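You operate a simulated robot arm through the tools that you are given. There is no shell and no other tool. Be economical: measure what you need, move in short steps, check, and stop when the job is done.

The job below is to be done with a simulated two-armed robot. You get a single attempt, and the scene is never put back.

TASK
Take the teal buckle pack and put it on the second shelf from the bottom of the crate rack. Put one of the pellet pots from the front of the packing table on the red label. Take the green pellet cup and put it on the counter under the tool board. Pick up the smooth roller with the purple head with one hand, pass it to the other hand and put it on the counter beside the dryer. Take the wooden chock from the rack end of bench 2 and put it on top of the tall roll of yellow film. Put the 20 MM sleeve block from the rack end of bench 2 on top of the short film roll and the 10 MM sleeve block on top of the steel plate with the green lug. Fetch the former block from the middle of bench 2 and stand it on the bottom shelf of the spares rack. Put one of the packing blocks from the middle of bench 2 on top of the steel plate with the blue lug. Put the 75 PCS count label from the middle of bench 2 on top of the black short rods and the 25 PCS count label on top of the roll of white strap. The order is free. Set down upright: pellet pot, green pellet cup, wooden chock, sleeve block, former block, packing block.

Only the result counts: the job must be done as asked and must still hold three seconds after the hand-in. Knocking over, shifting, dropping, spilling or breaking anything else fails it.

THE ROBOT
Two 7-joint arms with two-finger parallel grippers on one trunk, on a base that drives. Base frame: it is fixed to the floor where the robot stands at the start and does not move with it; the origin is under the middle of the robot, x ahead of it, y to its left, z up. Readings come in m, degrees, newtons and seconds.
The left shoulder is at the start at [0.05, 0.177, 1.129], the right one opposite. With the tool pointing down near the work surface each hand reaches from about 0.22 to 0.7 m from the robot's upright axis, wherever it stands, measured 20 degrees to its own side. Places, roughly: bottom shelf of the spares rack [-1, -3.3, 0.3]; count label [-4.25, -4.25, 1]; counter beside the dryer [-1.1, -6.2, 0.8]; counter under the tool board [0.9, -6.2, 0.8]; former block [-3.75, -4.25, 1]; green pellet cup [2.5, -1.5, 0.75]; packing block [-4, -4, 1]; pellet pot [2.5, -0.25, 0.75]; red label [2.5, -0.75, 0.75]; roll of white strap (23x22x15 cm) [-4.7, -4.2, 1]; second shelf of the crate rack [0.1, 3.2, 0.6]; short film roll (8x8x12 cm) [-2.9, -4.4, 1]; short rods (16x27x6 cm) [-4.2, -4.2, 0.9]; sleeve block [-3.25, -4, 1]; smooth roller with the purple head (4x4x21 cm) [-1.2, -3.7, 1.1]; steel plate with the blue lug (10x9x5 cm) [-3.8, -4.4, 0.9]; steel plate with the green lug (10x9x5 cm) [-3.2, -4.3, 0.9]; tall roll of yellow film (13x13x13 cm) [-2.1, -4.3, 1]; teal buckle pack [0.5, 0, 0.75]; wooden chock (6x8x6 cm) [-2, -4, 0.9]. Payload 3.43 kg a hand.
Tool frame (each hand has its own): the origin (TCP) lies between the finger pads and is the grasp point; the fingertips stand 0.034 m ahead of it; z points along the fingers, y is the line along which they close. Largest opening 0.128 m; finger width 0.024, thickness 0.012; the body of the gripper, 0.048 by 0.13 m, starts 0.096 m behind the TCP.
Orientation is told as [roll, pitch, yaw] about the base's x, y, z axes, in that order, counted from this pose: with the fingers straight down and closing along the base's y, the tool's x points along the base's -x, its y along +y and its z along -z.

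THE INTERFACE
- The arms move only by the tool play_rows. It takes "left_plan", "right_plan" or both (then of equal length, played together; a hand with none holds still); each is a list of rows, each a list of 3 entries, a list of its own where there are three numbers: the turn, a rotation vector about the tool's x, y, z in degrees, then the shift along the tool's x, y, z in m, then the finger opening in m, from 0 to 0.128. In form: [[[ax, ay, az], [tx, ty, tz], fingers], ...]. A call has 1 to 12 rows; each row shifts and turns the commanded pose from where the row before left it, along the tool's axes as they then stand. A row lasts 0.2 s, in which the tool goes at most 0.05 m and 8.6 degrees; a call with a longer step from one row to the next is refused whole, and so is a gripper value outside its range. Where a pose cannot be reached the arm comes as near as it can. A force on the tool above 40 N (or 10 N above the force at the start of the call, whichever is more), or a blocked arm, ends the call early, and 0.2 s more pass. Each finger travels about 0.108 m/s and halts on what it meets, pressing with about 40 N; the grip force reading is that of the motor and also rises with nothing between the fingers. The clock runs only during rows and for 0.2 s after the last one: add rows that do not move to give the fingers time. The reply holds the time, the measured pose of the TCP, the force on the tool along the base axes, the opening and the grip force, in the units named above and with some noise, with the torque about the TCP (base axes, N m) and any sound that the robot's microphone picked up, and new pictures: "show" is both (left out), scene, wrist or none (wrist: the cameras of the hands that moved).
- Cameras (640 x 400 px; columns grow to the right, rows downward): "scene" is now at [0.1507, -0.0284, 1.2892]; the picture's right is [-0.35, -0.94, 0.00], its down [-0.55, 0.20, -0.81] and it looks along [0.76, -0.28, -0.58] (base axes); focal length 276 px, centre (320, 200). "left" rides on the left gripper at [0.076, 0.011, -0.16] in its tool frame; the picture's right is [-0.15, 0.99, 0.00], its down [-0.88, -0.13, -0.46] and it looks along [-0.45, -0.07, 0.89] (tool axes); focal length 234 px, centre (320, 200). "right" rides on the right gripper at [0.076, -0.011, -0.16] in its tool frame; the picture's right is [0.15, 0.99, 0.00], its down [-0.88, 0.13, -0.46] and it looks along [-0.45, 0.07, 0.89] (tool axes); focal length 234 px, centre (320, 200).
- slide_trunk(by): slides the trunk up (or, below 0, down) by that many m; the arms and the scene camera ride with it, the base frame stays. It gives what a move gives, with no picture.
- base_move(legs): drives the robot by 1 to 6 legs, each [ahead, turn to the left] in m and degrees, along the robot's own axes; the way and the turn of a leg run together, so that a leg with both is an arc; at most 1.5 m and 180 degrees a leg. The arms and the cameras ride along, it lands a little off, and it stops where it bumps. It gives what a move gives, and a new picture of the scene camera.
- turn_head(pan, tilt): turns the head with the scene camera to pan (to the left, within 80 degrees either way) and tilt (down, from -29 to 69), counted from straight ahead of the robot. It gives what a move gives, and a new picture of the scene camera.
- locate(camera, pixels): there is no depth. For up to 12 entries [column, row, z] of the newest picture of that camera ("zoom" is the newest enlarged one), the place [x, y] in the base frame at which the ray of that pixel passes the height z, good to about 0.003 m. It takes no simulated time.
- enlarge(camera, box): a new picture of the part [left, top, right, bottom] of that camera's present view, enlarged. It takes no simulated time.
- sign_off(): hands the job in; it is judged then, once.

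Work in short steps. Measure before you move; look again where a grasp or a placing could have gone wrong, and mend it. You have 371 turns and 360 pictures in all, those below and enlarged ones among them. Open the grippers and draw the arms clear of the work before you hand the job in, unless the task says otherwise; then end with one line.

The tools are called after "Emit:" by a JSON object that holds its "fn" and its "kwargs". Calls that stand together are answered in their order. play_rows: Moves the arms, as the interface text tells. Its arguments: {"type":"object","properties":{"left_plan":{"type":"array","items":{"type":"array"}},"right_plan":{"type":"array","items":{"type":"array"}},"show":{"type":"string","enum":["both","scene","wrist","none"]}},"required":[]} The other tools are called the same way: slide_trunk (by) slides the trunk up or down; base_move (legs) drives the base; turn_head (pan, tilt) turns the head that bears the scene camera; locate (camera, pixels) gives the place at which the rays of pixels pass given heights; enlarge (camera, box) takes an enlarged picture of a part of a camera's view; sign_off () hands the job in.

At the start:

```text
time: 0.0
left_position: [0.4308, 0.0869, 1.0432]
left_tcp_rot: [0.0, -0.1, 0.1]
left_force: [-1.0, 0.1, 0.2]
left_torque: [-0.01, 0.03, 0.01]
left_finger_gap: 0.128
left_gripper_force: 0.0
right_position: [0.4954, -0.3602, 0.9957]
right_tcp_rot: [0.1, 0.0, 0.0]
right_force: [-0.9, 0.0, 0.3]
right_torque: [0.02, 0.02, 0.01]
right_finger_gap: 0.1279
right_gripper_force: 0.1
trunk travel left (down, up): [-0.3, 0.101]
robot x, y, heading: [-0.0015, -0.0006, 0.2]
head pan, tilt: [-20.2, 35.8]
```

scene: 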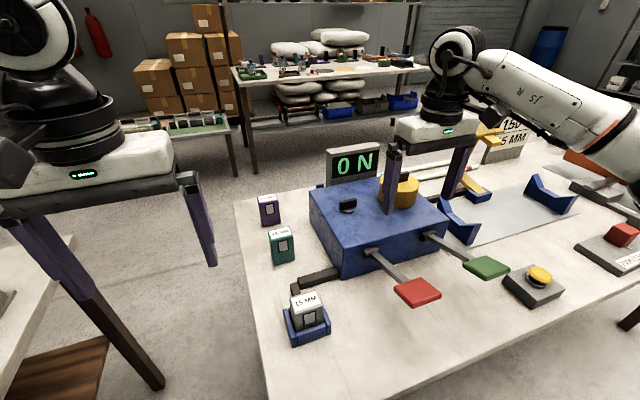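
right: 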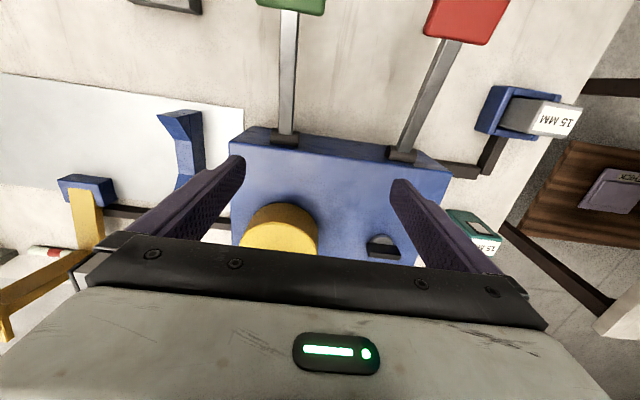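
left: 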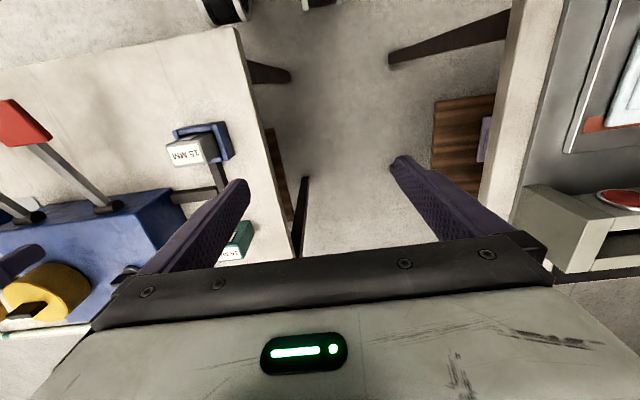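

The teal pack is at about (282,245) in the scene view. I'll enlarge it and locate it at the probable heights.

Emit:
{"fn": "enlarge", "kwargs": {"camera": "scene", "box": [230, 170, 350, 350]}}

Emit:
{"fn": "locate", "kwargs": {"camera": "scene", "pixels": [[282, 233, 0.8], [273, 263, 0.75], [295, 258, 0.75], [268, 226, 0.75], [245, 200, 0.75], [280, 400, 0.75], [308, 297, 0.8]]}}

```text
2.22 times, centred on (290, 260) of scene
```

zoom: 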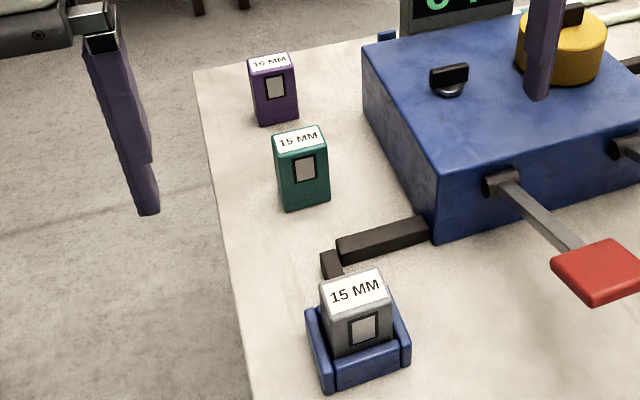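

```text
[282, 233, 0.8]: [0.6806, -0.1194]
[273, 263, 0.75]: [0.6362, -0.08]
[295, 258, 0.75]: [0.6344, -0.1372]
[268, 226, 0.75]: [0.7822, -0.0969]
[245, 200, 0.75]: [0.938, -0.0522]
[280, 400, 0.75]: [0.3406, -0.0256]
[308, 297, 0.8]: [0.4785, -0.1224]
```

I need the table height, so I'll triangulate common points (gray block label, table corner) between the cameras.

Emit:
{"fn": "locate", "kwargs": {"camera": "scene", "pixels": [[305, 300, 0.8], [305, 300, 0.85], [305, 300, 0.9], [282, 232, 0.85], [282, 232, 0.9], [234, 200, 0.75], [234, 200, 0.8], [234, 200, 0.7]]}}

Emit:
{"fn": "locate", "kwargs": {"camera": "left", "pixels": [[188, 153, 0.8], [188, 153, 0.85], [188, 153, 0.9], [232, 28, 0.7], [232, 28, 0.75], [232, 28, 0.8]]}}

Emit:
{"fn": "locate", "kwargs": {"camera": "right", "pixels": [[555, 122, 0.8], [555, 122, 0.85], [555, 122, 0.9], [482, 243, 0.75], [482, 243, 0.8], [482, 243, 0.85]]}}

```text
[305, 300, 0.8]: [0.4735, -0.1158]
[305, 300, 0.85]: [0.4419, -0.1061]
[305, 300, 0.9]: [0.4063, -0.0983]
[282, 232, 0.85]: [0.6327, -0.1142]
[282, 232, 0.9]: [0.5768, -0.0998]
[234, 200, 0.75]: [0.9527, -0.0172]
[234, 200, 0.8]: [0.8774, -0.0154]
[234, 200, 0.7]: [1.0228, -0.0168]
```

```text
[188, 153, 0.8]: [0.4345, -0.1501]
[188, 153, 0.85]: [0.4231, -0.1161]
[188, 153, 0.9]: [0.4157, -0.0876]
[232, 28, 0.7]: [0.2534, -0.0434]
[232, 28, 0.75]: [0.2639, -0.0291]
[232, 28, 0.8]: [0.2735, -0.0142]
```

```text
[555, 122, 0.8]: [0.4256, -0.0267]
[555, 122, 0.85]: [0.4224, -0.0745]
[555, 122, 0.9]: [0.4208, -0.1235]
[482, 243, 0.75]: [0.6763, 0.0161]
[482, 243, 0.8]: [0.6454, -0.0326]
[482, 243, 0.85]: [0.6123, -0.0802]
```

Table is at z≈0.8, the pack top ≈0.875. Measuring the teal pack's corners in the zoom.

Emit:
{"fn": "locate", "kwargs": {"camera": "zoom", "pixels": [[273, 134, 0.875], [321, 126, 0.875], [328, 148, 0.875], [277, 158, 0.875], [288, 211, 0.8], [330, 200, 0.8], [248, 61, 0.875], [298, 68, 0.875], [259, 126, 0.8], [297, 119, 0.8]]}}

```text
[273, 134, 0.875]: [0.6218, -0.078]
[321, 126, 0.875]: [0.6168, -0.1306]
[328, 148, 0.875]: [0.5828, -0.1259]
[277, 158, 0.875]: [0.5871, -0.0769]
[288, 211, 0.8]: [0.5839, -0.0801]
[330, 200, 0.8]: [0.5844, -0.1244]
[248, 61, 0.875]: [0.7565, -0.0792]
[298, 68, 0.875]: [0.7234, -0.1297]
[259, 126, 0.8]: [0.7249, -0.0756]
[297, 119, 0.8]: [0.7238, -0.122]
```

Teal pack is centred at (0.602,-0.102), 5 cm wide along y. I move the left hand above it (z stays 1.04) with a moderate opening and check the machine's edge.

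Emit:
{"fn": "play_rows", "kwargs": {"left_plan": [[[0, 0, 0], [-0.0285, -0.0315, 0], 0.115], [[0, 0, 0], [-0.0285, -0.0315, 0], 0.1], [[0, 0, 0], [-0.0285, -0.0315, 0], 0.085], [[0, 0, 0], [-0.0285, -0.0315, 0], 0.085], [[0, 0, 0], [-0.0285, -0.0315, 0], 0.085], [[0, 0, 0], [-0.0285, -0.0315, 0], 0.085], [[0, 0, 0], [0, 0, 0.04], 0.085], [[0, 0, 0], [0, 0, 0.04], 0.085]]}}

Emit:
{"fn": "locate", "kwargs": {"camera": "zoom", "pixels": [[437, 242, 0.8], [362, 46, 0.95], [443, 168, 0.95], [443, 168, 0.9]]}}

```text
time: 1.8
left_position: [0.5604, -0.0566, 0.9636]
left_tcp_rot: [0.0, 0.0, -0.1]
left_force: [-0.9, 0.2, 0.3]
left_torque: [-0.03, -0.01, 0.0]
left_finger_gap: 0.0851
left_gripper_force: 0.1
left hand out of reach, approached as far as the arm can: row 5, 6
right_position: [0.4949, -0.3605, 0.9956]
right_tcp_rot: [0.0, 0.0, 0.0]
right_force: [0.6, 0.3, -0.7]
right_torque: [-0.02, -0.01, -0.01]
right_finger_gap: 0.1277
right_gripper_force: 0.1
trunk travel left (down, up): [-0.3, 0.101]
robot x, y, heading: [-0.0022, -0.0019, -0.2]
head pan, tilt: [-20.2, 35.8]
```

scene: 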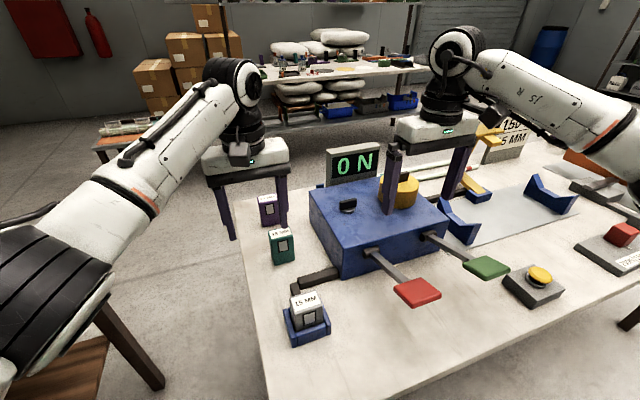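
left: 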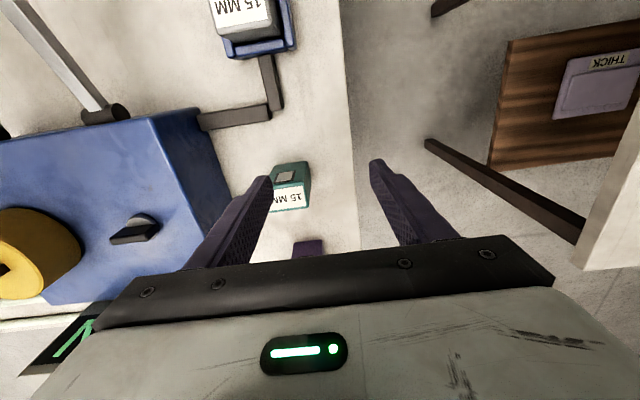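

```text
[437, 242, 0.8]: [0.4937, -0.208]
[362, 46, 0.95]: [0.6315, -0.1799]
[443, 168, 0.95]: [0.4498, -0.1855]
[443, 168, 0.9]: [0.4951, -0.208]
```

Reach limit at height; reach should be better lower. I move down slightly and continue to the target laterally, staying above the pack.

Emit:
{"fn": "play_rows", "kwargs": {"left_plan": [[[0, 0, 0], [0, 0, 0.02], 0.085], [[0, 0, 0], [-0.014, -0.015, 0.008], 0.085], [[0, 0, 0], [-0.014, -0.015, 0], 0.085], [[0, 0, 0], [-0.014, -0.015, 0], 0.085]], "show": "wrist"}}

```text
time: 3.0
left_position: [0.5905, -0.0391, 0.9376]
left_tcp_rot: [-0.4, -0.2, 3.2]
left_force: [1.2, 0.2, 0.0]
left_torque: [0.02, 0.01, -0.02]
left_finger_gap: 0.085
left_gripper_force: 0.0
left hand out of reach, approached as far as the arm can: row 2, 3, 4
right_position: [0.4944, -0.3601, 0.995]
right_tcp_rot: [0.0, -0.1, 0.0]
right_force: [0.4, 0.8, 0.2]
right_torque: [-0.01, -0.01, -0.03]
right_finger_gap: 0.128
right_gripper_force: 0.0
trunk travel left (down, up): [-0.3, 0.101]
robot x, y, heading: [0.0005, -0.0008, 0.2]
head pan, tilt: [-20.2, 35.8]
stopped in row 4 (left hand): the arm was blocked; the commanded pose is now the measured one
```

left: 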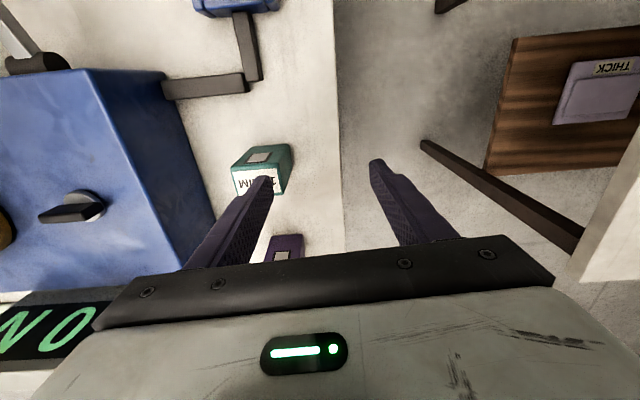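

Out of reach this way; I lift the left hand and turn the base 15° right so the pack is in front of the left arm.

Emit:
{"fn": "play_rows", "kwargs": {"left_plan": [[[0, 0, 0], [0.02, 0.01, -0.04], 0.085], [[0, 0, 0], [0.03, 0.02, -0.03], 0.085], [[0, 0, 0], [0.03, 0.02, -0.02], 0.085]], "show": "none"}}

Emit:
{"fn": "base_move", "kwargs": {"legs": [[0, -15]]}}

```text
time: 3.8
left_position: [0.5057, 0.0051, 1.027]
left_tcp_rot: [-0.2, -0.1, 3.0]
left_force: [-1.2, -0.6, -0.5]
left_torque: [0.02, -0.01, 0.0]
left_finger_gap: 0.085
left_gripper_force: 0.0
right_position: [0.4943, -0.3604, 0.9957]
right_tcp_rot: [0.0, -0.1, 0.0]
right_force: [0.1, -0.3, 0.1]
right_torque: [0.0, 0.0, 0.0]
right_finger_gap: 0.128
right_gripper_force: 0.0
trunk travel left (down, up): [-0.3, 0.101]
robot x, y, heading: [-0.0016, 0.0013, 0.0]
head pan, tilt: [-20.2, 35.8]
```

```text
time: 5.1
left_position: [0.4902, -0.1267, 1.0267]
left_tcp_rot: [-0.3, -0.3, -12.1]
left_force: [0.2, 0.0, -0.1]
left_torque: [0.02, -0.02, 0.01]
left_finger_gap: 0.0852
left_gripper_force: 0.1
right_position: [0.386, -0.4776, 0.9956]
right_tcp_rot: [0.0, 0.0, -15.1]
right_force: [-1.3, -0.1, 0.6]
right_torque: [0.04, -0.02, 0.0]
right_finger_gap: 0.128
right_gripper_force: 0.0
trunk travel left (down, up): [-0.3, 0.101]
robot x, y, heading: [-0.0022, 0.0021, -14.8]
head pan, tilt: [-20.2, 35.8]
```

scene: 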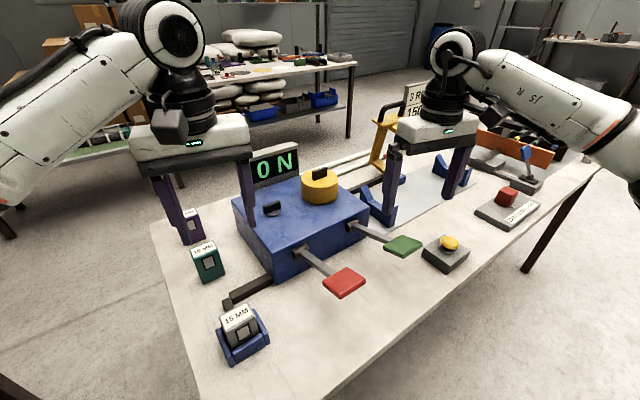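

Now rotate the tool to yaw 0, move to over the pack, and come down to z 0.94 to check.

Emit:
{"fn": "play_rows", "kwargs": {"left_plan": [[[0, 0, -6], [0, 0, 0], 0.085], [[0, 0, -6], [0, 0, 0], 0.085], [[0, 0, 0], [-0.038, 0.008, 0], 0.085], [[0, 0, 0], [-0.037, 0.008, 0], 0.085], [[0, 0, 0], [-0.037, 0.009, 0], 0.085], [[0, 0, 0], [0, 0, 0.045], 0.085], [[0, 0, 0], [0, 0, 0.04], 0.085]], "show": "wrist"}}

```text
time: 6.7
left_position: [0.6031, -0.1019, 0.9412]
left_tcp_rot: [-0.4, -0.1, 0.0]
left_force: [-0.4, -0.2, -0.7]
left_torque: [-0.01, 0.04, 0.03]
left_finger_gap: 0.0847
left_gripper_force: 0.0
right_position: [0.3848, -0.4764, 0.9959]
right_tcp_rot: [0.0, 0.0, -15.0]
right_force: [0.3, 0.5, 0.4]
right_torque: [0.02, 0.01, 0.01]
right_finger_gap: 0.1282
right_gripper_force: 0.0
trunk travel left (down, up): [-0.3, 0.101]
robot x, y, heading: [-0.0013, 0.0001, -14.9]
head pan, tilt: [-20.2, 35.8]
```

left: 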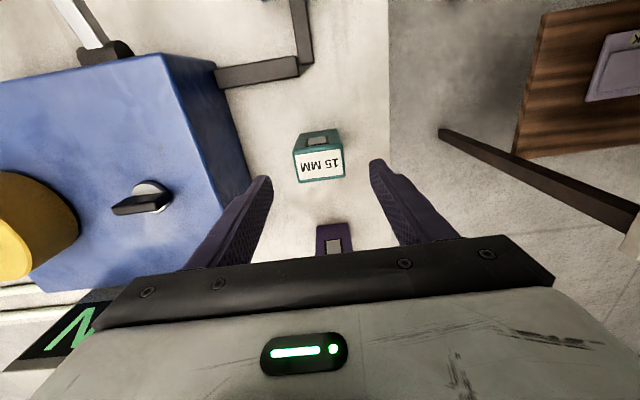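

Pack is centred between the fingers (319,165). Descend 9 cm and close.

Emit:
{"fn": "play_rows", "kwargs": {"left_plan": [[[0, 0, 0], [0, 0, 0.035], 0.085], [[0, 0, 0], [0, 0, 0.03], 0.085], [[0, 0, 0], [0, 0, 0.028], 0.085], [[0, 0, 0], [0, 0, 0], 0.06], [[0, 0, 0], [0, 0, 0], 0.04], [[0, 0, 0], [0, 0, 0], 0.04]], "show": "wrist"}}

```text
time: 8.1
left_position: [0.6031, -0.103, 0.8498]
left_tcp_rot: [-0.4, -0.3, 0.0]
left_force: [0.0, -0.7, -0.9]
left_torque: [0.02, 0.0, -0.05]
left_finger_gap: 0.0495
left_gripper_force: 40.3
right_position: [0.3849, -0.4761, 0.9943]
right_tcp_rot: [0.0, 0.0, -15.0]
right_force: [-0.3, 0.1, -0.2]
right_torque: [0.0, -0.01, 0.01]
right_finger_gap: 0.128
right_gripper_force: 0.0
trunk travel left (down, up): [-0.3, 0.101]
robot x, y, heading: [0.0039, -0.0019, -14.8]
head pan, tilt: [-20.2, 35.8]
```

left: 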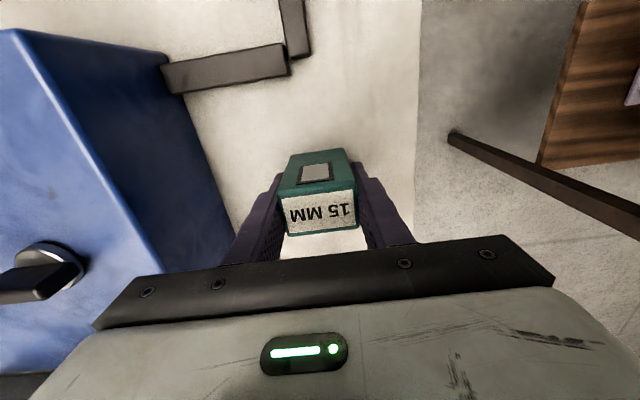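

Pack gripped (gap 0.0495). Lift and draw back with both hands up.

Emit:
{"fn": "play_rows", "kwargs": {"left_plan": [[[0, 0, 0], [0, 0, -0.04], 0.04], [[0, 0, 0], [0, 0, -0.045], 0.04], [[0, 0, 0], [0, 0, -0.045], 0.04], [[0, 0, 0], [0, 0, -0.045], 0.04], [[0, 0, 0], [0.045, 0, 0], 0.04], [[0, 0, 0], [0.045, 0.02, 0], 0.04], [[0, 0, 0], [0.045, 0.02, 0], 0.04], [[0, 0, 0], [0.04, 0.02, 0], 0.04]], "right_plan": [[[0, 0, 0], [0, 0, -0.01], 0.128], [[0, 0, 0], [0, 0, -0.02], 0.1], [[0, 0, 0], [0, 0, -0.02], 0.06], [[0, 0, 0], [0, 0, 0], 0.03], [[0, 0, 0], [0.02, 0, 0], 0.03], [[0, 0, 0], [0.02, 0, 0], 0.03], [[0, 0, 0], [0.02, 0, 0], 0.03], [[0, 0, 0], [0.02, 0, 0], 0.03]], "show": "none"}}

Emit:
{"fn": "turn_head", "kwargs": {"pan": 75, "tilt": 20}}

```text
time: 9.9
left_position: [0.6031, -0.1016, 1.0234]
left_tcp_rot: [-0.4, -0.2, 0.0]
left_force: [-0.1, 0.1, -1.8]
left_torque: [0.0, -0.02, 0.01]
left_finger_gap: 0.0497
left_gripper_force: 39.8
left hand out of reach, approached as far as the arm can: row 5, 6, 7, 8
right_position: [0.3071, -0.4556, 1.0456]
right_tcp_rot: [0.0, -0.1, -15.0]
right_force: [-0.8, 1.3, -0.6]
right_torque: [-0.02, -0.03, 0.01]
right_finger_gap: 0.0302
right_gripper_force: 0.2
trunk travel left (down, up): [-0.3, 0.101]
robot x, y, heading: [0.0024, 0.0024, -14.6]
head pan, tilt: [-20.2, 35.8]
```

```text
time: 11.6
left_position: [0.6043, -0.1018, 1.0237]
left_tcp_rot: [-0.3, -0.2, -0.1]
left_force: [-0.1, -0.5, -1.4]
left_torque: [0.01, 0.02, 0.01]
left_finger_gap: 0.0493
left_gripper_force: 40.5
right_position: [0.309, -0.4577, 1.0453]
right_tcp_rot: [0.0, 0.0, -15.0]
right_force: [-0.6, 0.1, 0.2]
right_torque: [0.01, 0.02, -0.01]
right_finger_gap: 0.0301
right_gripper_force: 0.1
trunk travel left (down, up): [-0.3, 0.101]
robot x, y, heading: [0.0009, -0.0, -14.8]
head pan, tilt: [75.0, 20.0]
```

scene: 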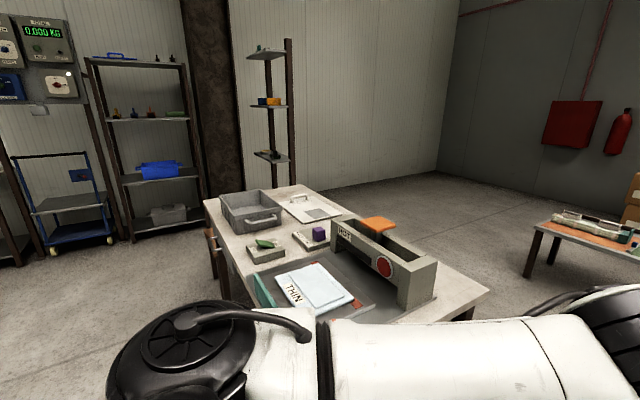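

Looking at bearing 60°: the rack at (140,150) is the crate rack (bearing 90°). Enlarge it.

Emit:
{"fn": "enlarge", "kwargs": {"camera": "scene", "box": [70, 40, 220, 250]}}

Emit:
{"fn": "locate", "kwargs": {"camera": "scene", "pixels": [[134, 242, 0], [211, 230, 0], [125, 188, 0.6], [200, 176, 0.6], [88, 62, 1.5], [211, 285, 0.8], [487, 292, 0.8], [296, 184, 0.8], [207, 200, 0.8], [330, 225, 0.8], [240, 300, 0.8], [110, 120, 1.2]]}}

```text
1.90 times, centred on (145, 145) of scene
```

zoom: 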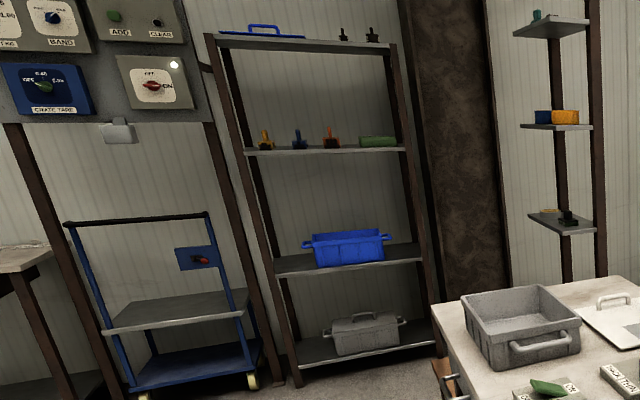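

```text
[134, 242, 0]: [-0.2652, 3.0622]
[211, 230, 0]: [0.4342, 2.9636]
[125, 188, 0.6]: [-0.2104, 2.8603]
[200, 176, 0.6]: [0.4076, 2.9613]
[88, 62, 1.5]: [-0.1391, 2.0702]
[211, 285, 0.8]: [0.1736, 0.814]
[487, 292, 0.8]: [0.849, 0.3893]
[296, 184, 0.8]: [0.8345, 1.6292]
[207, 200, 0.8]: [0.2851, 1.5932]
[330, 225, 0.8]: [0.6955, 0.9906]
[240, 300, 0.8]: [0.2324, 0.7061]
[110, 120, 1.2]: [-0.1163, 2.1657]
```

Retract the left arm: query what it can do with a small move back.

Emit:
{"fn": "play_rows", "kwargs": {"left_plan": [[[0, 0, 0], [0.03, 0, 0.03], 0.04], [[0, 0, 0], [0.04, 0.01, 0], 0.04], [[0, 0, 0], [0.04, 0.02, 0], 0.04], [[0, 0, 0], [0.04, 0.02, 0], 0.04]], "show": "none"}}

Emit:
{"fn": "turn_head", "kwargs": {"pan": -70, "tilt": 25}}

```text
time: 12.6
left_position: [0.6034, -0.1018, 1.0228]
left_tcp_rot: [-0.4, -0.2, 0.0]
left_force: [-0.2, 0.3, -1.5]
left_torque: [0.01, -0.01, 0.0]
left_finger_gap: 0.0494
left_gripper_force: 39.9
left hand out of reach, approached as far as the arm can: row 1, 2, 3, 4
right_position: [0.3078, -0.4569, 1.0452]
right_tcp_rot: [0.0, 0.0, -14.9]
right_force: [-0.4, 0.1, -0.6]
right_torque: [0.0, 0.01, -0.01]
right_finger_gap: 0.0299
right_gripper_force: 0.1
trunk travel left (down, up): [-0.3, 0.101]
robot x, y, heading: [-0.0006, -0.0006, -14.7]
head pan, tilt: [75.0, 20.0]
```

```text
time: 14.9
left_position: [0.6033, -0.1015, 1.0235]
left_tcp_rot: [-0.3, -0.2, 0.0]
left_force: [0.9, -0.7, -2.2]
left_torque: [0.01, 0.03, -0.03]
left_finger_gap: 0.0497
left_gripper_force: 40.0
right_position: [0.3075, -0.4556, 1.0442]
right_tcp_rot: [0.1, 0.1, -15.0]
right_force: [0.0, 0.5, 0.9]
right_torque: [0.0, 0.0, 0.01]
right_finger_gap: 0.03
right_gripper_force: 0.1
trunk travel left (down, up): [-0.3, 0.101]
robot x, y, heading: [0.0036, 0.0027, -15.0]
head pan, tilt: [-70.0, 25.0]
```

scene: 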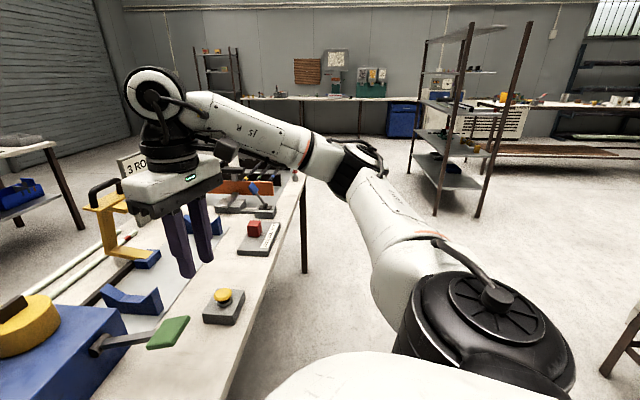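

Left arm seems to be stuck at an IK limit; I bring the command back forward with a turn of the yaw towards the robot's heading.

Emit:
{"fn": "play_rows", "kwargs": {"left_plan": [[[0, 0, 0], [-0.045, 0, 0], 0.04], [[0, 0, 0], [-0.045, 0, 0], 0.04], [[0, 0, 0], [-0.045, 0, 0], 0.04], [[0, 0, 0], [-0.045, 0, 0], 0.04], [[0, 0, 8], [0, 0, 0], 0.04], [[0, 0, 8], [0, 0, 0], 0.04]], "show": "none"}}

```text
time: 16.3
left_position: [0.6464, -0.0508, 1.0034]
left_tcp_rot: [-0.3, -0.2, -16.3]
left_force: [0.7, 1.1, -0.3]
left_torque: [0.03, 0.03, 0.02]
left_finger_gap: 0.0391
left_gripper_force: 0.1
left hand out of reach, approached as far as the arm can: row 1, 2, 3, 4
right_position: [0.3087, -0.4547, 1.0454]
right_tcp_rot: [-0.1, -0.1, -15.0]
right_force: [0.4, -0.6, -0.2]
right_torque: [-0.01, 0.03, 0.0]
right_finger_gap: 0.0299
right_gripper_force: 0.2
trunk travel left (down, up): [-0.3, 0.101]
robot x, y, heading: [-0.0034, 0.0008, -14.7]
head pan, tilt: [-70.0, 25.0]
```

The grip reading says the pack is gone (gap 0.039, force 0.1). I must look where it is.

Emit:
{"fn": "turn_head", "kwargs": {"pan": 5, "tilt": 45}}

Emit:
{"fn": "play_rows", "kwargs": {"left_plan": [[[0, 0, 0], [0, 0, 0], 0.04]], "show": "wrist"}}

```text
time: 17.8
left_position: [0.6472, -0.0523, 1.0047]
left_tcp_rot: [-0.3, -0.3, -16.0]
left_force: [0.5, -0.6, -0.6]
left_torque: [-0.05, 0.03, -0.01]
left_finger_gap: 0.04
left_gripper_force: 0.0
right_position: [0.3083, -0.4557, 1.0444]
right_tcp_rot: [0.0, 0.0, -15.0]
right_force: [0.5, 0.6, -0.3]
right_torque: [0.0, 0.01, 0.0]
right_finger_gap: 0.0299
right_gripper_force: 0.0
trunk travel left (down, up): [-0.3, 0.101]
robot x, y, heading: [0.0002, -0.0021, -14.9]
head pan, tilt: [5.0, 45.0]
```

scene: 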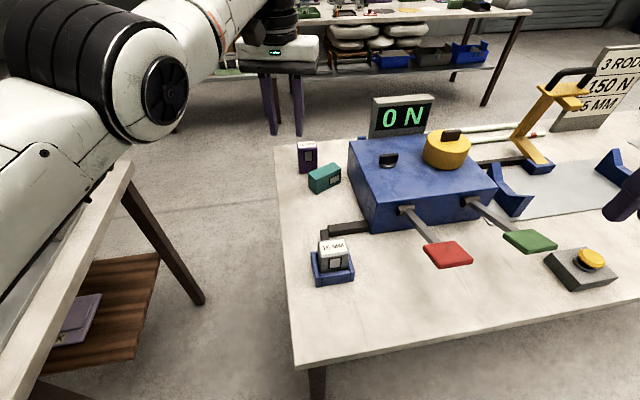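

```text
time: 18.2
left_position: [0.6465, -0.0511, 1.0043]
left_tcp_rot: [-0.2, -0.3, -16.0]
left_force: [0.3, 0.3, -0.2]
left_torque: [0.06, -0.01, 0.01]
left_finger_gap: 0.04
left_gripper_force: 0.1
right_position: [0.3079, -0.4556, 1.044]
right_tcp_rot: [0.0, 0.1, -15.0]
right_force: [-0.3, -0.7, -0.2]
right_torque: [0.02, -0.04, 0.0]
right_finger_gap: 0.03
right_gripper_force: 0.0
trunk travel left (down, up): [-0.3, 0.101]
robot x, y, heading: [-0.004, 0.0025, -15.1]
head pan, tilt: [5.0, 45.0]
```

left: 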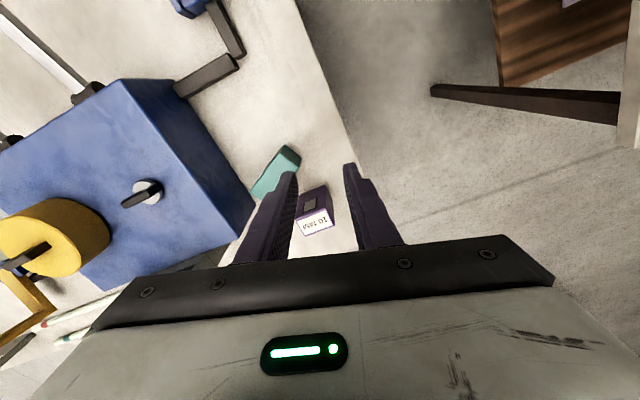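

The pack fell and lies on the table near (325,178). I zoom in to measure it and check that the purple pack is undisturbed.

Emit:
{"fn": "enlarge", "kwargs": {"camera": "scene", "box": [270, 120, 390, 220]}}

Emit:
{"fn": "locate", "kwargs": {"camera": "left", "pixels": [[287, 145, 0.835], [301, 158, 0.835], [285, 172, 0.835], [275, 148, 0.835], [250, 195, 0.835]]}}

```text
4.00 times, centred on (330, 170) of scene
```

zoom: 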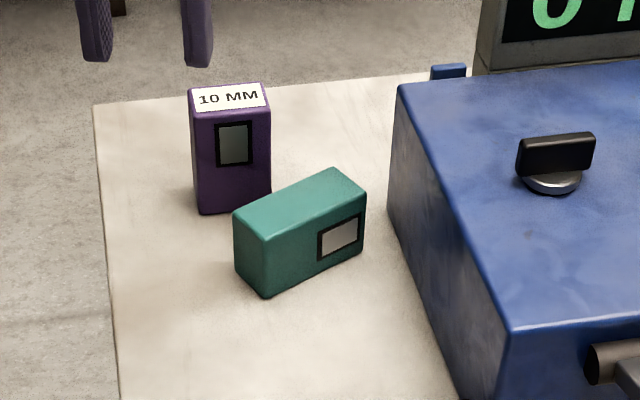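

```text
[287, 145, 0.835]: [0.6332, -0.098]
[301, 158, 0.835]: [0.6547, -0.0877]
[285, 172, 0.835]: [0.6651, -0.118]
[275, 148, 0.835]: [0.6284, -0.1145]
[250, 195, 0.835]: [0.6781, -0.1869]
```

Emit:
{"fn": "locate", "kwargs": {"camera": "zoom", "pixels": [[233, 213, 0.85], [335, 168, 0.85], [366, 188, 0.85], [268, 240, 0.85], [267, 297, 0.8], [236, 267, 0.8], [364, 254, 0.8], [203, 214, 0.8], [271, 208, 0.8]]}}

```text
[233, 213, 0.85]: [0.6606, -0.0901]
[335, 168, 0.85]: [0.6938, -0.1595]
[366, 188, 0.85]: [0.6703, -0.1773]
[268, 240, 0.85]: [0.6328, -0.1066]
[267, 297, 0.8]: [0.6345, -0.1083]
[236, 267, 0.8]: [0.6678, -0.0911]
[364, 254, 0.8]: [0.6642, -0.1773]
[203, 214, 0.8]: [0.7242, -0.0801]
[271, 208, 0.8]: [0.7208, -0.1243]
```

Teal lies centred at (0.664,-0.133), long axis at -63°, 3.6 cm wide across. Retract the hand slightly in small steps (fingers opening to 0.06).

Emit:
{"fn": "play_rows", "kwargs": {"left_plan": [[[0, 0, 0], [0.03, 0, 0], 0.06], [[0, 0, 0], [0.03, 0, 0], 0.06], [[0, 0, 0], [0.03, 0, 0], 0.06]], "show": "none"}}

```text
time: 19.0
left_position: [0.6409, -0.0609, 1.0156]
left_tcp_rot: [-0.3, 0.0, -16.0]
left_force: [-0.2, -0.3, 0.3]
left_torque: [0.02, 0.04, 0.01]
left_finger_gap: 0.0596
left_gripper_force: 0.0
left hand out of reach, approached as far as the arm can: row 1, 2, 3
right_position: [0.3081, -0.4557, 1.0448]
right_tcp_rot: [-0.1, 0.0, -14.9]
right_force: [0.4, 0.6, 0.6]
right_torque: [0.03, 0.01, -0.03]
right_finger_gap: 0.03
right_gripper_force: 0.0
trunk travel left (down, up): [-0.3, 0.101]
robot x, y, heading: [0.0002, -0.0007, -15.1]
head pan, tilt: [5.0, 45.0]
```

The arm seems stuck stretched; I walk the command forward again to meet the actual pose, and see where it gets reachable.

Emit:
{"fn": "play_rows", "kwargs": {"left_plan": [[[0, 0, 0], [-0.03, 0, 0], 0.06], [[0, 0, 0], [-0.03, 0, 0], 0.06], [[0, 0, 0], [-0.03, 0, 0], 0.06], [[0, 0, 0], [-0.03, 0, 0], 0.06]], "show": "scene"}}

```text
time: 20.0
left_position: [0.647, -0.0518, 1.0068]
left_tcp_rot: [-0.3, -0.3, -16.0]
left_force: [-0.9, 0.4, 0.1]
left_torque: [0.01, 0.01, 0.03]
left_finger_gap: 0.06
left_gripper_force: 0.0
left hand out of reach, approached as far as the arm can: row 1, 2, 3, 4
right_position: [0.3079, -0.455, 1.0453]
right_tcp_rot: [0.0, 0.0, -15.1]
right_force: [0.4, -0.3, 1.0]
right_torque: [-0.02, -0.01, -0.01]
right_finger_gap: 0.03
right_gripper_force: 0.1
trunk travel left (down, up): [-0.3, 0.101]
robot x, y, heading: [0.0003, 0.004, -15.1]
head pan, tilt: [5.0, 45.0]
```

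scene: 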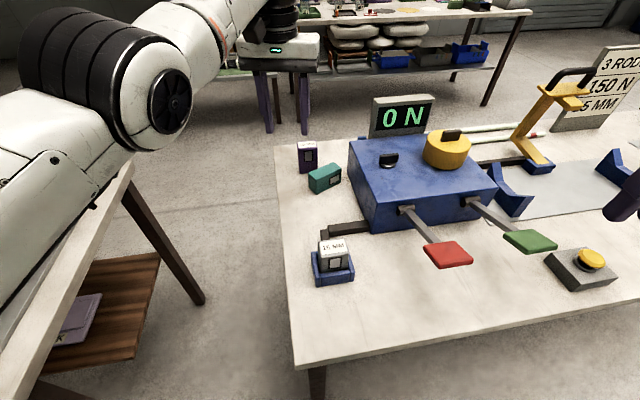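

Try moving it sideways to the left (free space), which breaks the stretched alignment.

Emit:
{"fn": "play_rows", "kwargs": {"left_plan": [[[0, 0, 0], [0, 0.04, 0], 0.06], [[0, 0, 0], [0, 0.04, 0], 0.06], [[0, 0, 0], [0, 0.04, 0], 0.06], [[0, 0, 0], [0, 0.04, 0], 0.06]], "show": "none"}}

```text
time: 21.0
left_position: [0.6992, 0.0988, 1.0096]
left_tcp_rot: [-0.3, -0.1, -16.0]
left_force: [0.3, 0.5, 0.5]
left_torque: [0.01, 0.01, -0.02]
left_finger_gap: 0.06
left_gripper_force: 0.1
left hand out of reach, approached as far as the arm can: row 1, 2
right_position: [0.3084, -0.4555, 1.0454]
right_tcp_rot: [0.0, 0.1, -15.0]
right_force: [0.2, 0.0, -0.3]
right_torque: [-0.01, -0.01, 0.01]
right_finger_gap: 0.0301
right_gripper_force: 0.0
trunk travel left (down, up): [-0.3, 0.101]
robot x, y, heading: [0.0005, -0.0009, -14.9]
head pan, tilt: [5.0, 45.0]
```

It moves freely again. Now retract backwards.

Emit:
{"fn": "play_rows", "kwargs": {"left_plan": [[[0, 0, 0], [0.04, 0, 0], 0.06], [[0, 0, 0], [0.04, 0, 0], 0.06], [[0, 0, 0], [0.04, 0, 0], 0.06], [[0, 0, 0], [0.04, 0, 0], 0.06]], "show": "none"}}

```text
time: 22.0
left_position: [0.6891, 0.1003, 1.0099]
left_tcp_rot: [-0.3, -0.2, -16.0]
left_force: [0.5, -0.4, -0.5]
left_torque: [-0.03, 0.0, -0.01]
left_finger_gap: 0.0597
left_gripper_force: 0.2
left hand out of reach, approached as far as the arm can: row 1, 2, 3, 4
right_position: [0.3073, -0.4555, 1.0452]
right_tcp_rot: [-0.1, 0.0, -15.0]
right_force: [-0.2, 0.3, 0.3]
right_torque: [0.01, 0.0, 0.04]
right_finger_gap: 0.0301
right_gripper_force: 0.1
trunk travel left (down, up): [-0.3, 0.101]
robot x, y, heading: [0.0012, 0.0012, -14.9]
head pan, tilt: [5.0, 45.0]
```

Still cannot retract; I look at the left arm's posture.

Emit:
{"fn": "turn_head", "kwargs": {"pan": 35, "tilt": 15}}

```text
time: 22.9
left_position: [0.6886, 0.1021, 1.0099]
left_tcp_rot: [-0.2, -0.3, -16.0]
left_force: [0.0, 0.1, -0.3]
left_torque: [0.02, -0.04, -0.01]
left_finger_gap: 0.0602
left_gripper_force: 0.1
right_position: [0.3071, -0.456, 1.0451]
right_tcp_rot: [0.0, -0.1, -15.0]
right_force: [-0.2, -0.1, -0.1]
right_torque: [0.0, 0.0, 0.02]
right_finger_gap: 0.0301
right_gripper_force: 0.0
trunk travel left (down, up): [-0.3, 0.101]
robot x, y, heading: [-0.0048, -0.0043, -14.8]
head pan, tilt: [35.0, 15.0]
```

scene: 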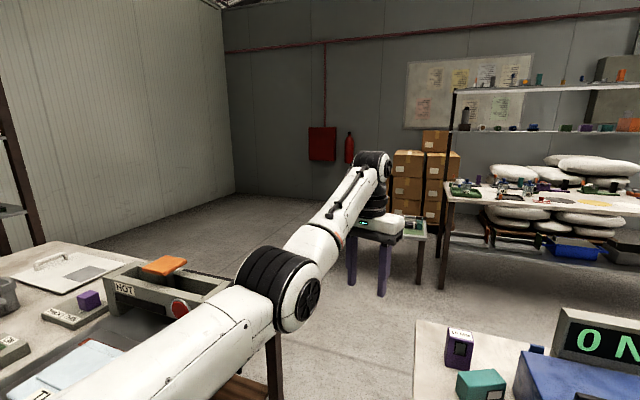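

The arm is nearly straight with a low elbow. I'll try a raise and leftward motion to unbend it.

Emit:
{"fn": "play_rows", "kwargs": {"left_plan": [[[0, 0, 0], [0.02, 0.03, -0.03], 0.06], [[0, 0, 0], [0.02, 0.03, -0.03], 0.06], [[0, 0, 0], [0.02, 0.03, -0.03], 0.06], [[0, 0, 0], [0.02, 0.03, -0.03], 0.06], [[0, 0, 0], [0.03, 0.03, -0.02], 0.06], [[0, 0, 0], [0.03, 0.03, -0.02], 0.06]], "show": "scene"}}

```text
time: 24.3
left_position: [0.6027, 0.3145, 1.1673]
left_tcp_rot: [-0.4, -0.3, -16.0]
left_force: [-0.2, 0.7, 0.0]
left_torque: [-0.02, 0.01, 0.04]
left_finger_gap: 0.0601
left_gripper_force: 0.0
right_position: [0.3067, -0.4559, 1.0457]
right_tcp_rot: [0.0, -0.1, -15.0]
right_force: [-0.3, -0.3, 0.1]
right_torque: [-0.05, 0.02, -0.02]
right_finger_gap: 0.0297
right_gripper_force: 0.0
trunk travel left (down, up): [-0.3, 0.101]
robot x, y, heading: [-0.002, 0.002, -14.9]
head pan, tilt: [35.0, 15.0]
```

scene: 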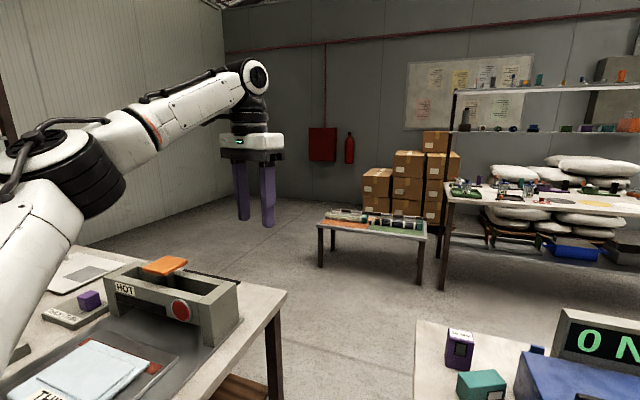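

The arm is free now. Pull it back with elbow up, then turn the base right 16° more so the pack lies 20° on the left side.

Emit:
{"fn": "play_rows", "kwargs": {"left_plan": [[[0, 0, 0], [0.04, -0.02, 0], 0.06], [[0, 0, 0], [0.04, -0.02, 0], 0.06], [[0, 0, 0], [0.04, -0.03, 0], 0.06], [[0, 0, 0], [0.03, -0.03, 0], 0.06]], "show": "none"}}

Emit:
{"fn": "base_move", "kwargs": {"legs": [[0, -16]]}}

```text
time: 25.3
left_position: [0.4314, 0.2575, 1.1678]
left_tcp_rot: [-0.4, -0.3, -15.9]
left_force: [-0.5, 0.2, 0.6]
left_torque: [0.0, 0.0, 0.02]
left_finger_gap: 0.0599
left_gripper_force: 0.0
right_position: [0.3079, -0.4562, 1.0456]
right_tcp_rot: [0.0, 0.0, -15.0]
right_force: [-0.5, -0.1, -0.5]
right_torque: [0.03, 0.02, 0.0]
right_finger_gap: 0.0301
right_gripper_force: 0.1
trunk travel left (down, up): [-0.3, 0.101]
robot x, y, heading: [0.0017, -0.0012, -15.1]
head pan, tilt: [35.0, 15.0]
```

```text
time: 26.6
left_position: [0.4864, 0.1272, 1.1675]
left_tcp_rot: [-0.3, -0.3, -32.2]
left_force: [0.5, -0.5, -0.4]
left_torque: [0.03, -0.02, 0.01]
left_finger_gap: 0.06
left_gripper_force: 0.1
right_position: [0.1681, -0.5242, 1.0456]
right_tcp_rot: [0.1, -0.1, -31.2]
right_force: [0.5, 0.4, -0.2]
right_torque: [0.0, -0.02, 0.0]
right_finger_gap: 0.03
right_gripper_force: 0.1
trunk travel left (down, up): [-0.3, 0.101]
robot x, y, heading: [-0.0024, 0.0013, -31.0]
head pan, tilt: [35.0, 15.0]
```

scene: 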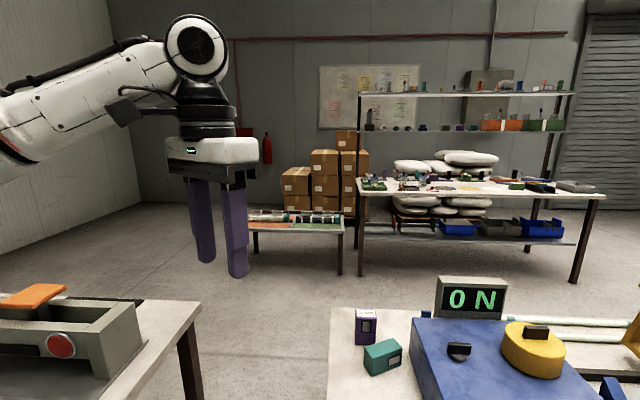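

Rotate to yaw -63.5 and approach above the pack at z≈1.0 in one sweep.

Emit:
{"fn": "play_rows", "kwargs": {"left_plan": [[[0, 0, 7.8], [0, 0, 0], 0.06], [[0, 0, 7.8], [0, 0, 0], 0.06], [[0, 0, 7.8], [0, 0, 0], 0.06], [[0, 0, 7.8], [0, 0, 0], 0.06], [[0, 0, 0], [-0.039, 0.0054, 0.02], 0.06], [[0, 0, 0], [-0.039, 0.0054, 0.02], 0.06], [[0, 0, 0], [-0.039, 0.0054, 0.02], 0.06], [[0, 0, 0], [-0.039, 0.0054, 0.02], 0.06], [[0, 0, 0], [-0.039, 0.0054, 0.02], 0.06], [[0, 0, 0], [-0.039, 0.0054, 0.02], 0.06], [[0, 0, 0], [-0.039, 0.0054, 0.02], 0.06], [[0, 0, 0], [-0.039, 0.0054, 0.02], 0.06]], "show": "wrist"}}

```text
time: 29.2
left_position: [0.6653, -0.1339, 1.007]
left_tcp_rot: [-0.2, -0.3, -63.7]
left_force: [0.9, -0.8, 0.6]
left_torque: [-0.04, 0.01, 0.01]
left_finger_gap: 0.0602
left_gripper_force: 0.1
right_position: [0.1672, -0.5241, 1.0458]
right_tcp_rot: [-0.1, 0.0, -31.2]
right_force: [-0.5, -0.6, -0.5]
right_torque: [0.05, 0.02, 0.01]
right_finger_gap: 0.0302
right_gripper_force: 0.0
trunk travel left (down, up): [-0.3, 0.101]
robot x, y, heading: [0.0013, -0.0019, -30.9]
head pan, tilt: [35.0, 15.0]
```

left: 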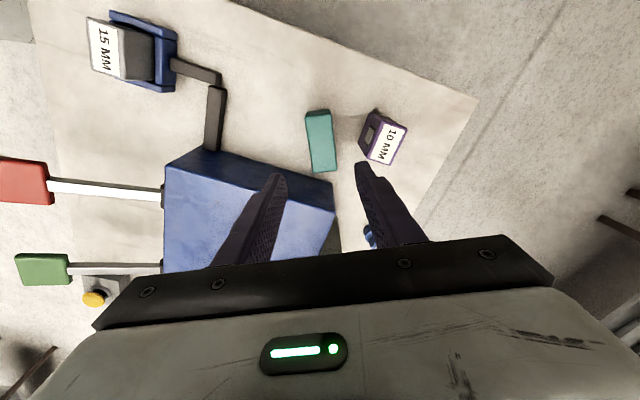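

Teal at (321,140) is right below. Check the machine's edge points for finger/palm clearance.

Emit:
{"fn": "locate", "kwargs": {"camera": "left", "pixels": [[335, 183, 0.9], [217, 150, 0.9], [306, 111, 0.85], [330, 111, 0.85], [337, 168, 0.85], [312, 172, 0.85], [358, 160, 0.875]]}}

```text
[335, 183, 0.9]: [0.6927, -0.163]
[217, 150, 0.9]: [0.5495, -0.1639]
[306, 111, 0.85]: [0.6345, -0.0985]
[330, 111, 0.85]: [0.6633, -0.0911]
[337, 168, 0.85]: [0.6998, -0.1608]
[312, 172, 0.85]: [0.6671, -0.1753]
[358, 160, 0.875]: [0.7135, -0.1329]
```

The strip is the machine's side face, so clearance is fine (bottom edge y≈-0.2). Descend to z 0.842 and close firmly.

Emit:
{"fn": "play_rows", "kwargs": {"left_plan": [[[0, 0, 0], [0, 0.001, 0.042], 0.057], [[0, 0, 0], [0, 0, 0.042], 0.057], [[0, 0, 0], [0, 0, 0.041], 0.057], [[0, 0, 0], [0, 0, 0.04], 0.057], [[0, 0, 0], [0, 0, 0], 0.03], [[0, 0, 0], [0, 0, 0], 0.01], [[0, 0, 0], [0, 0, 0], 0.01]], "show": "wrist"}}

```text
time: 30.8
left_position: [0.6667, -0.1345, 0.8435]
left_tcp_rot: [-0.1, -0.4, -63.5]
left_force: [0.5, 0.3, 0.9]
left_torque: [0.01, 0.02, 0.02]
left_finger_gap: 0.0356
left_gripper_force: 39.9
right_position: [0.1687, -0.5238, 1.0452]
right_tcp_rot: [0.0, 0.0, -31.2]
right_force: [0.0, -0.2, -0.2]
right_torque: [-0.03, 0.01, 0.01]
right_finger_gap: 0.03
right_gripper_force: 0.1
trunk travel left (down, up): [-0.3, 0.101]
robot x, y, heading: [-0.0023, 0.0035, -31.2]
head pan, tilt: [35.0, 15.0]
```

left: 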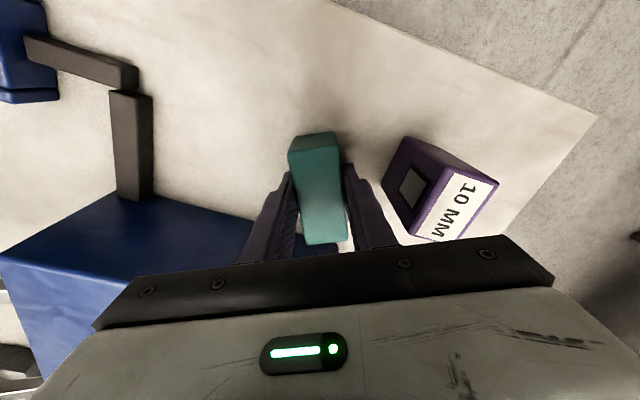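

Gripped. Lift and retrace the approach path.

Emit:
{"fn": "play_rows", "kwargs": {"left_plan": [[[0, 0, 0], [0, 0, -0.03], 0.01], [[0, 0, 0], [0, 0, -0.035], 0.01], [[0, 0, 0], [0, 0, -0.035], 0.01], [[0, 0, 0], [0, 0, -0.035], 0.01], [[0, 0, 0], [0.034, -0.0054, -0.025], 0.01], [[0, 0, 0], [0.034, -0.0054, -0.02], 0.01], [[0, 0, 0], [0.039, -0.0054, -0.02], 0.01], [[0, 0, 0], [0.039, -0.0054, -0.02], 0.01], [[0, 0, 0], [0.039, -0.0054, -0.02], 0.01], [[0, 0, 0], [0.039, -0.0054, -0.02], 0.01], [[0, 0, 0], [0.039, -0.0054, -0.02], 0.01]], "show": "wrist"}}

```text
time: 33.2
left_position: [0.5155, 0.0869, 1.122]
left_tcp_rot: [-0.1, -0.4, -63.4]
left_force: [-0.3, 0.7, -0.7]
left_torque: [-0.04, 0.0, 0.03]
left_finger_gap: 0.0356
left_gripper_force: 40.0
right_position: [0.1683, -0.5227, 1.0446]
right_tcp_rot: [0.0, -0.1, -31.2]
right_force: [0.5, -0.6, -0.3]
right_torque: [-0.02, 0.03, 0.0]
right_finger_gap: 0.0301
right_gripper_force: 0.1
trunk travel left (down, up): [-0.3, 0.101]
robot x, y, heading: [0.0006, -0.0024, -31.0]
head pan, tilt: [35.0, 15.0]
```

left: 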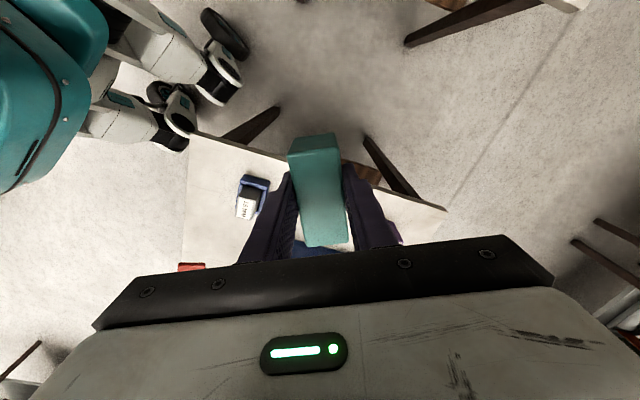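

Pack held. Now turn left and drive toward the crate rack along x≈-0.4.

Emit:
{"fn": "base_move", "kwargs": {"legs": [[0, 146], [1.0, 0], [0, -25], [0.7, 0]]}}

Emit:
{"fn": "turn_head", "kwargs": {"pan": -15, "tilt": 25}}

```text
time: 49.2
left_position: [-0.7727, 2.0033, 1.122]
left_tcp_rot: [-0.1, -0.4, 58.0]
left_force: [0.2, -0.3, -2.1]
left_torque: [0.0, 0.0, 0.02]
left_finger_gap: 0.0355
left_gripper_force: 39.7
right_position: [-0.0709, 2.0263, 1.0446]
right_tcp_rot: [-0.1, 0.0, 90.2]
right_force: [0.5, 0.7, 0.7]
right_torque: [0.0, 0.0, 0.02]
right_finger_gap: 0.0303
right_gripper_force: 0.1
trunk travel left (down, up): [-0.3, 0.101]
robot x, y, heading: [-0.4307, 1.6085, 90.6]
head pan, tilt: [35.0, 15.0]
```

scene: 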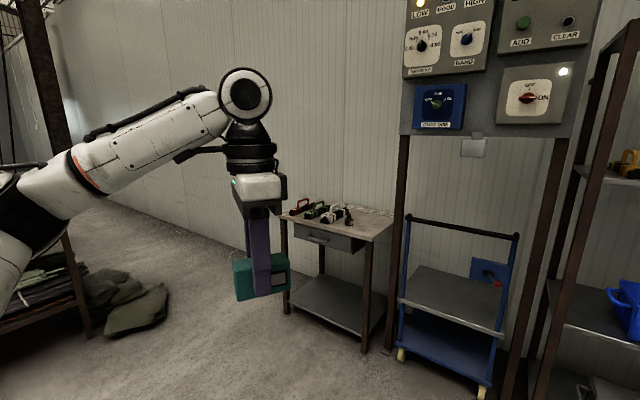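

```text
time: 50.4
left_position: [-0.7734, 2.0037, 1.1225]
left_tcp_rot: [-0.2, -0.4, 58.0]
left_force: [0.7, 0.5, -2.2]
left_torque: [-0.03, 0.0, -0.01]
left_finger_gap: 0.0357
left_gripper_force: 40.2
right_position: [-0.0717, 2.0262, 1.0459]
right_tcp_rot: [0.0, 0.0, 90.4]
right_force: [0.0, 1.0, 0.1]
right_torque: [0.0, 0.02, 0.0]
right_finger_gap: 0.0303
right_gripper_force: 0.0
trunk travel left (down, up): [-0.3, 0.101]
robot x, y, heading: [-0.4318, 1.6081, 90.4]
head pan, tilt: [-15.0, 25.0]
```

scene: 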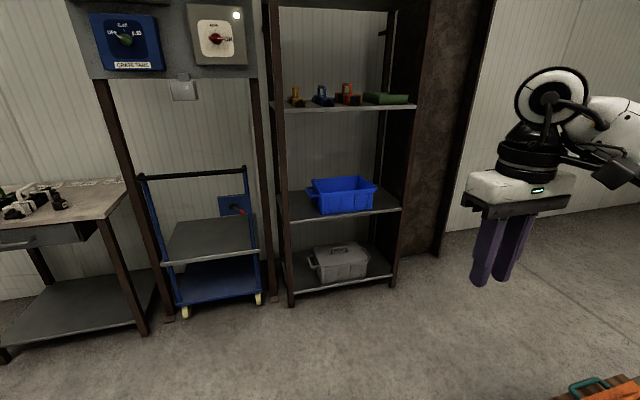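

Locate the rack feet, shelf edges and crate.

Emit:
{"fn": "locate", "kwargs": {"camera": "scene", "pixels": [[291, 306, 0], [393, 287, 0], [288, 222, 0.6], [400, 209, 0.6], [288, 222, 0.55], [400, 209, 0.55], [275, 110, 1.1], [415, 107, 1.1], [275, 110, 1.05], [415, 107, 1.05], [318, 213, 0.6], [376, 208, 0.6]]}}

Emit:
{"fn": "enlarge", "kwargs": {"camera": "scene", "box": [255, 80, 435, 310]}}

```text
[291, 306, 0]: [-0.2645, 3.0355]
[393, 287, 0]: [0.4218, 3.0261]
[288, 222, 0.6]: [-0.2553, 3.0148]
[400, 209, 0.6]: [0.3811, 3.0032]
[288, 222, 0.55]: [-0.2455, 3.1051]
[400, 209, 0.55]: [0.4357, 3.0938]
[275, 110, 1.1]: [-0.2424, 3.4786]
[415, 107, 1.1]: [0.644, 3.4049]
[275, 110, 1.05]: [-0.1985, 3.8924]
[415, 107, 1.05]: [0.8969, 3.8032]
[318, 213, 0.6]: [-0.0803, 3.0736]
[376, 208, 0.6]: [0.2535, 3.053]
```

```text
1.74 times, centred on (345, 195) of scene
```

zoom: 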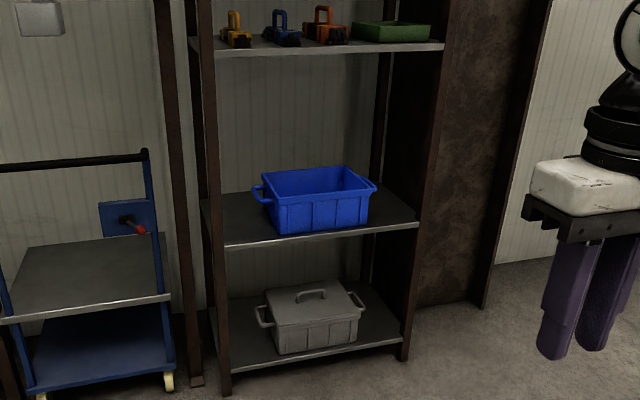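

Second shelf is at z≈0.59 (front y≈3.03), next shelf ≈1.15; free strip right of the blue crate (x≈0.29–0.40). Drive to about (0.13,2.55) heading 59°.

Emit:
{"fn": "base_move", "kwargs": {"legs": [[0, -31], [1.05, 0]]}}

Emit:
{"fn": "turn_head", "kwargs": {"pan": 10, "tilt": 45}}

```text
time: 56.8
left_position: [-0.0211, 2.9779, 1.1226]
left_tcp_rot: [-0.7, 0.9, 27.2]
left_force: [0.1, -4.9, -0.2]
left_torque: [0.22, -0.01, 0.04]
left_finger_gap: 0.0357
left_gripper_force: 40.4
right_position: [0.5967, 2.648, 1.0452]
right_tcp_rot: [0.0, -0.1, 59.8]
right_force: [0.3, 0.4, -0.7]
right_torque: [-0.01, 0.01, -0.01]
right_finger_gap: 0.0301
right_gripper_force: 0.0
trunk travel left (down, up): [-0.3, 0.101]
robot x, y, heading: [0.0772, 2.4682, 59.9]
head pan, tilt: [-15.0, 25.0]
stopped in leg 2: the force on the tool passed its limit (the readings are from after the stop); the commanded pose is now the measured one
```

scene: 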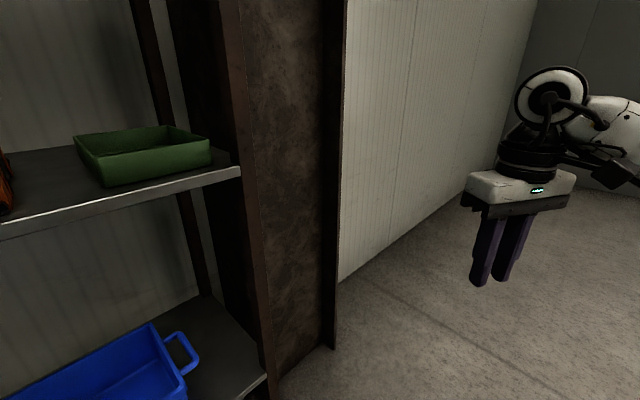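

```text
time: 57.6
left_position: [-0.0216, 2.9783, 1.1216]
left_tcp_rot: [-0.6, 0.8, 27.1]
left_force: [-1.6, -7.0, -0.4]
left_torque: [0.27, -0.04, 0.03]
left_finger_gap: 0.0358
left_gripper_force: 40.4
right_position: [0.5976, 2.6474, 1.045]
right_tcp_rot: [0.0, 0.0, 59.8]
right_force: [-0.4, 0.5, -0.2]
right_torque: [-0.01, 0.0, 0.02]
right_finger_gap: 0.0298
right_gripper_force: 0.0
trunk travel left (down, up): [-0.3, 0.101]
robot x, y, heading: [0.0776, 2.4739, 59.9]
head pan, tilt: [10.0, 45.0]
```

scene: 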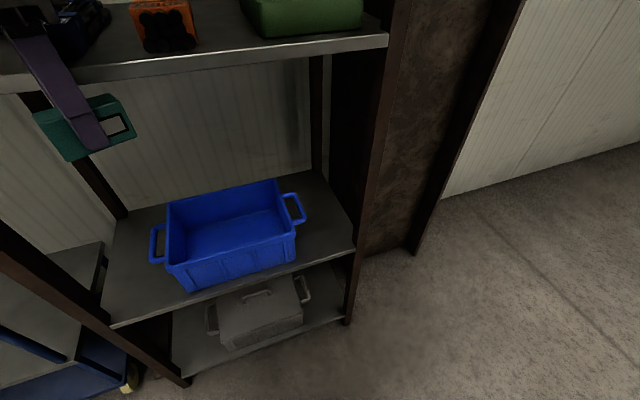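

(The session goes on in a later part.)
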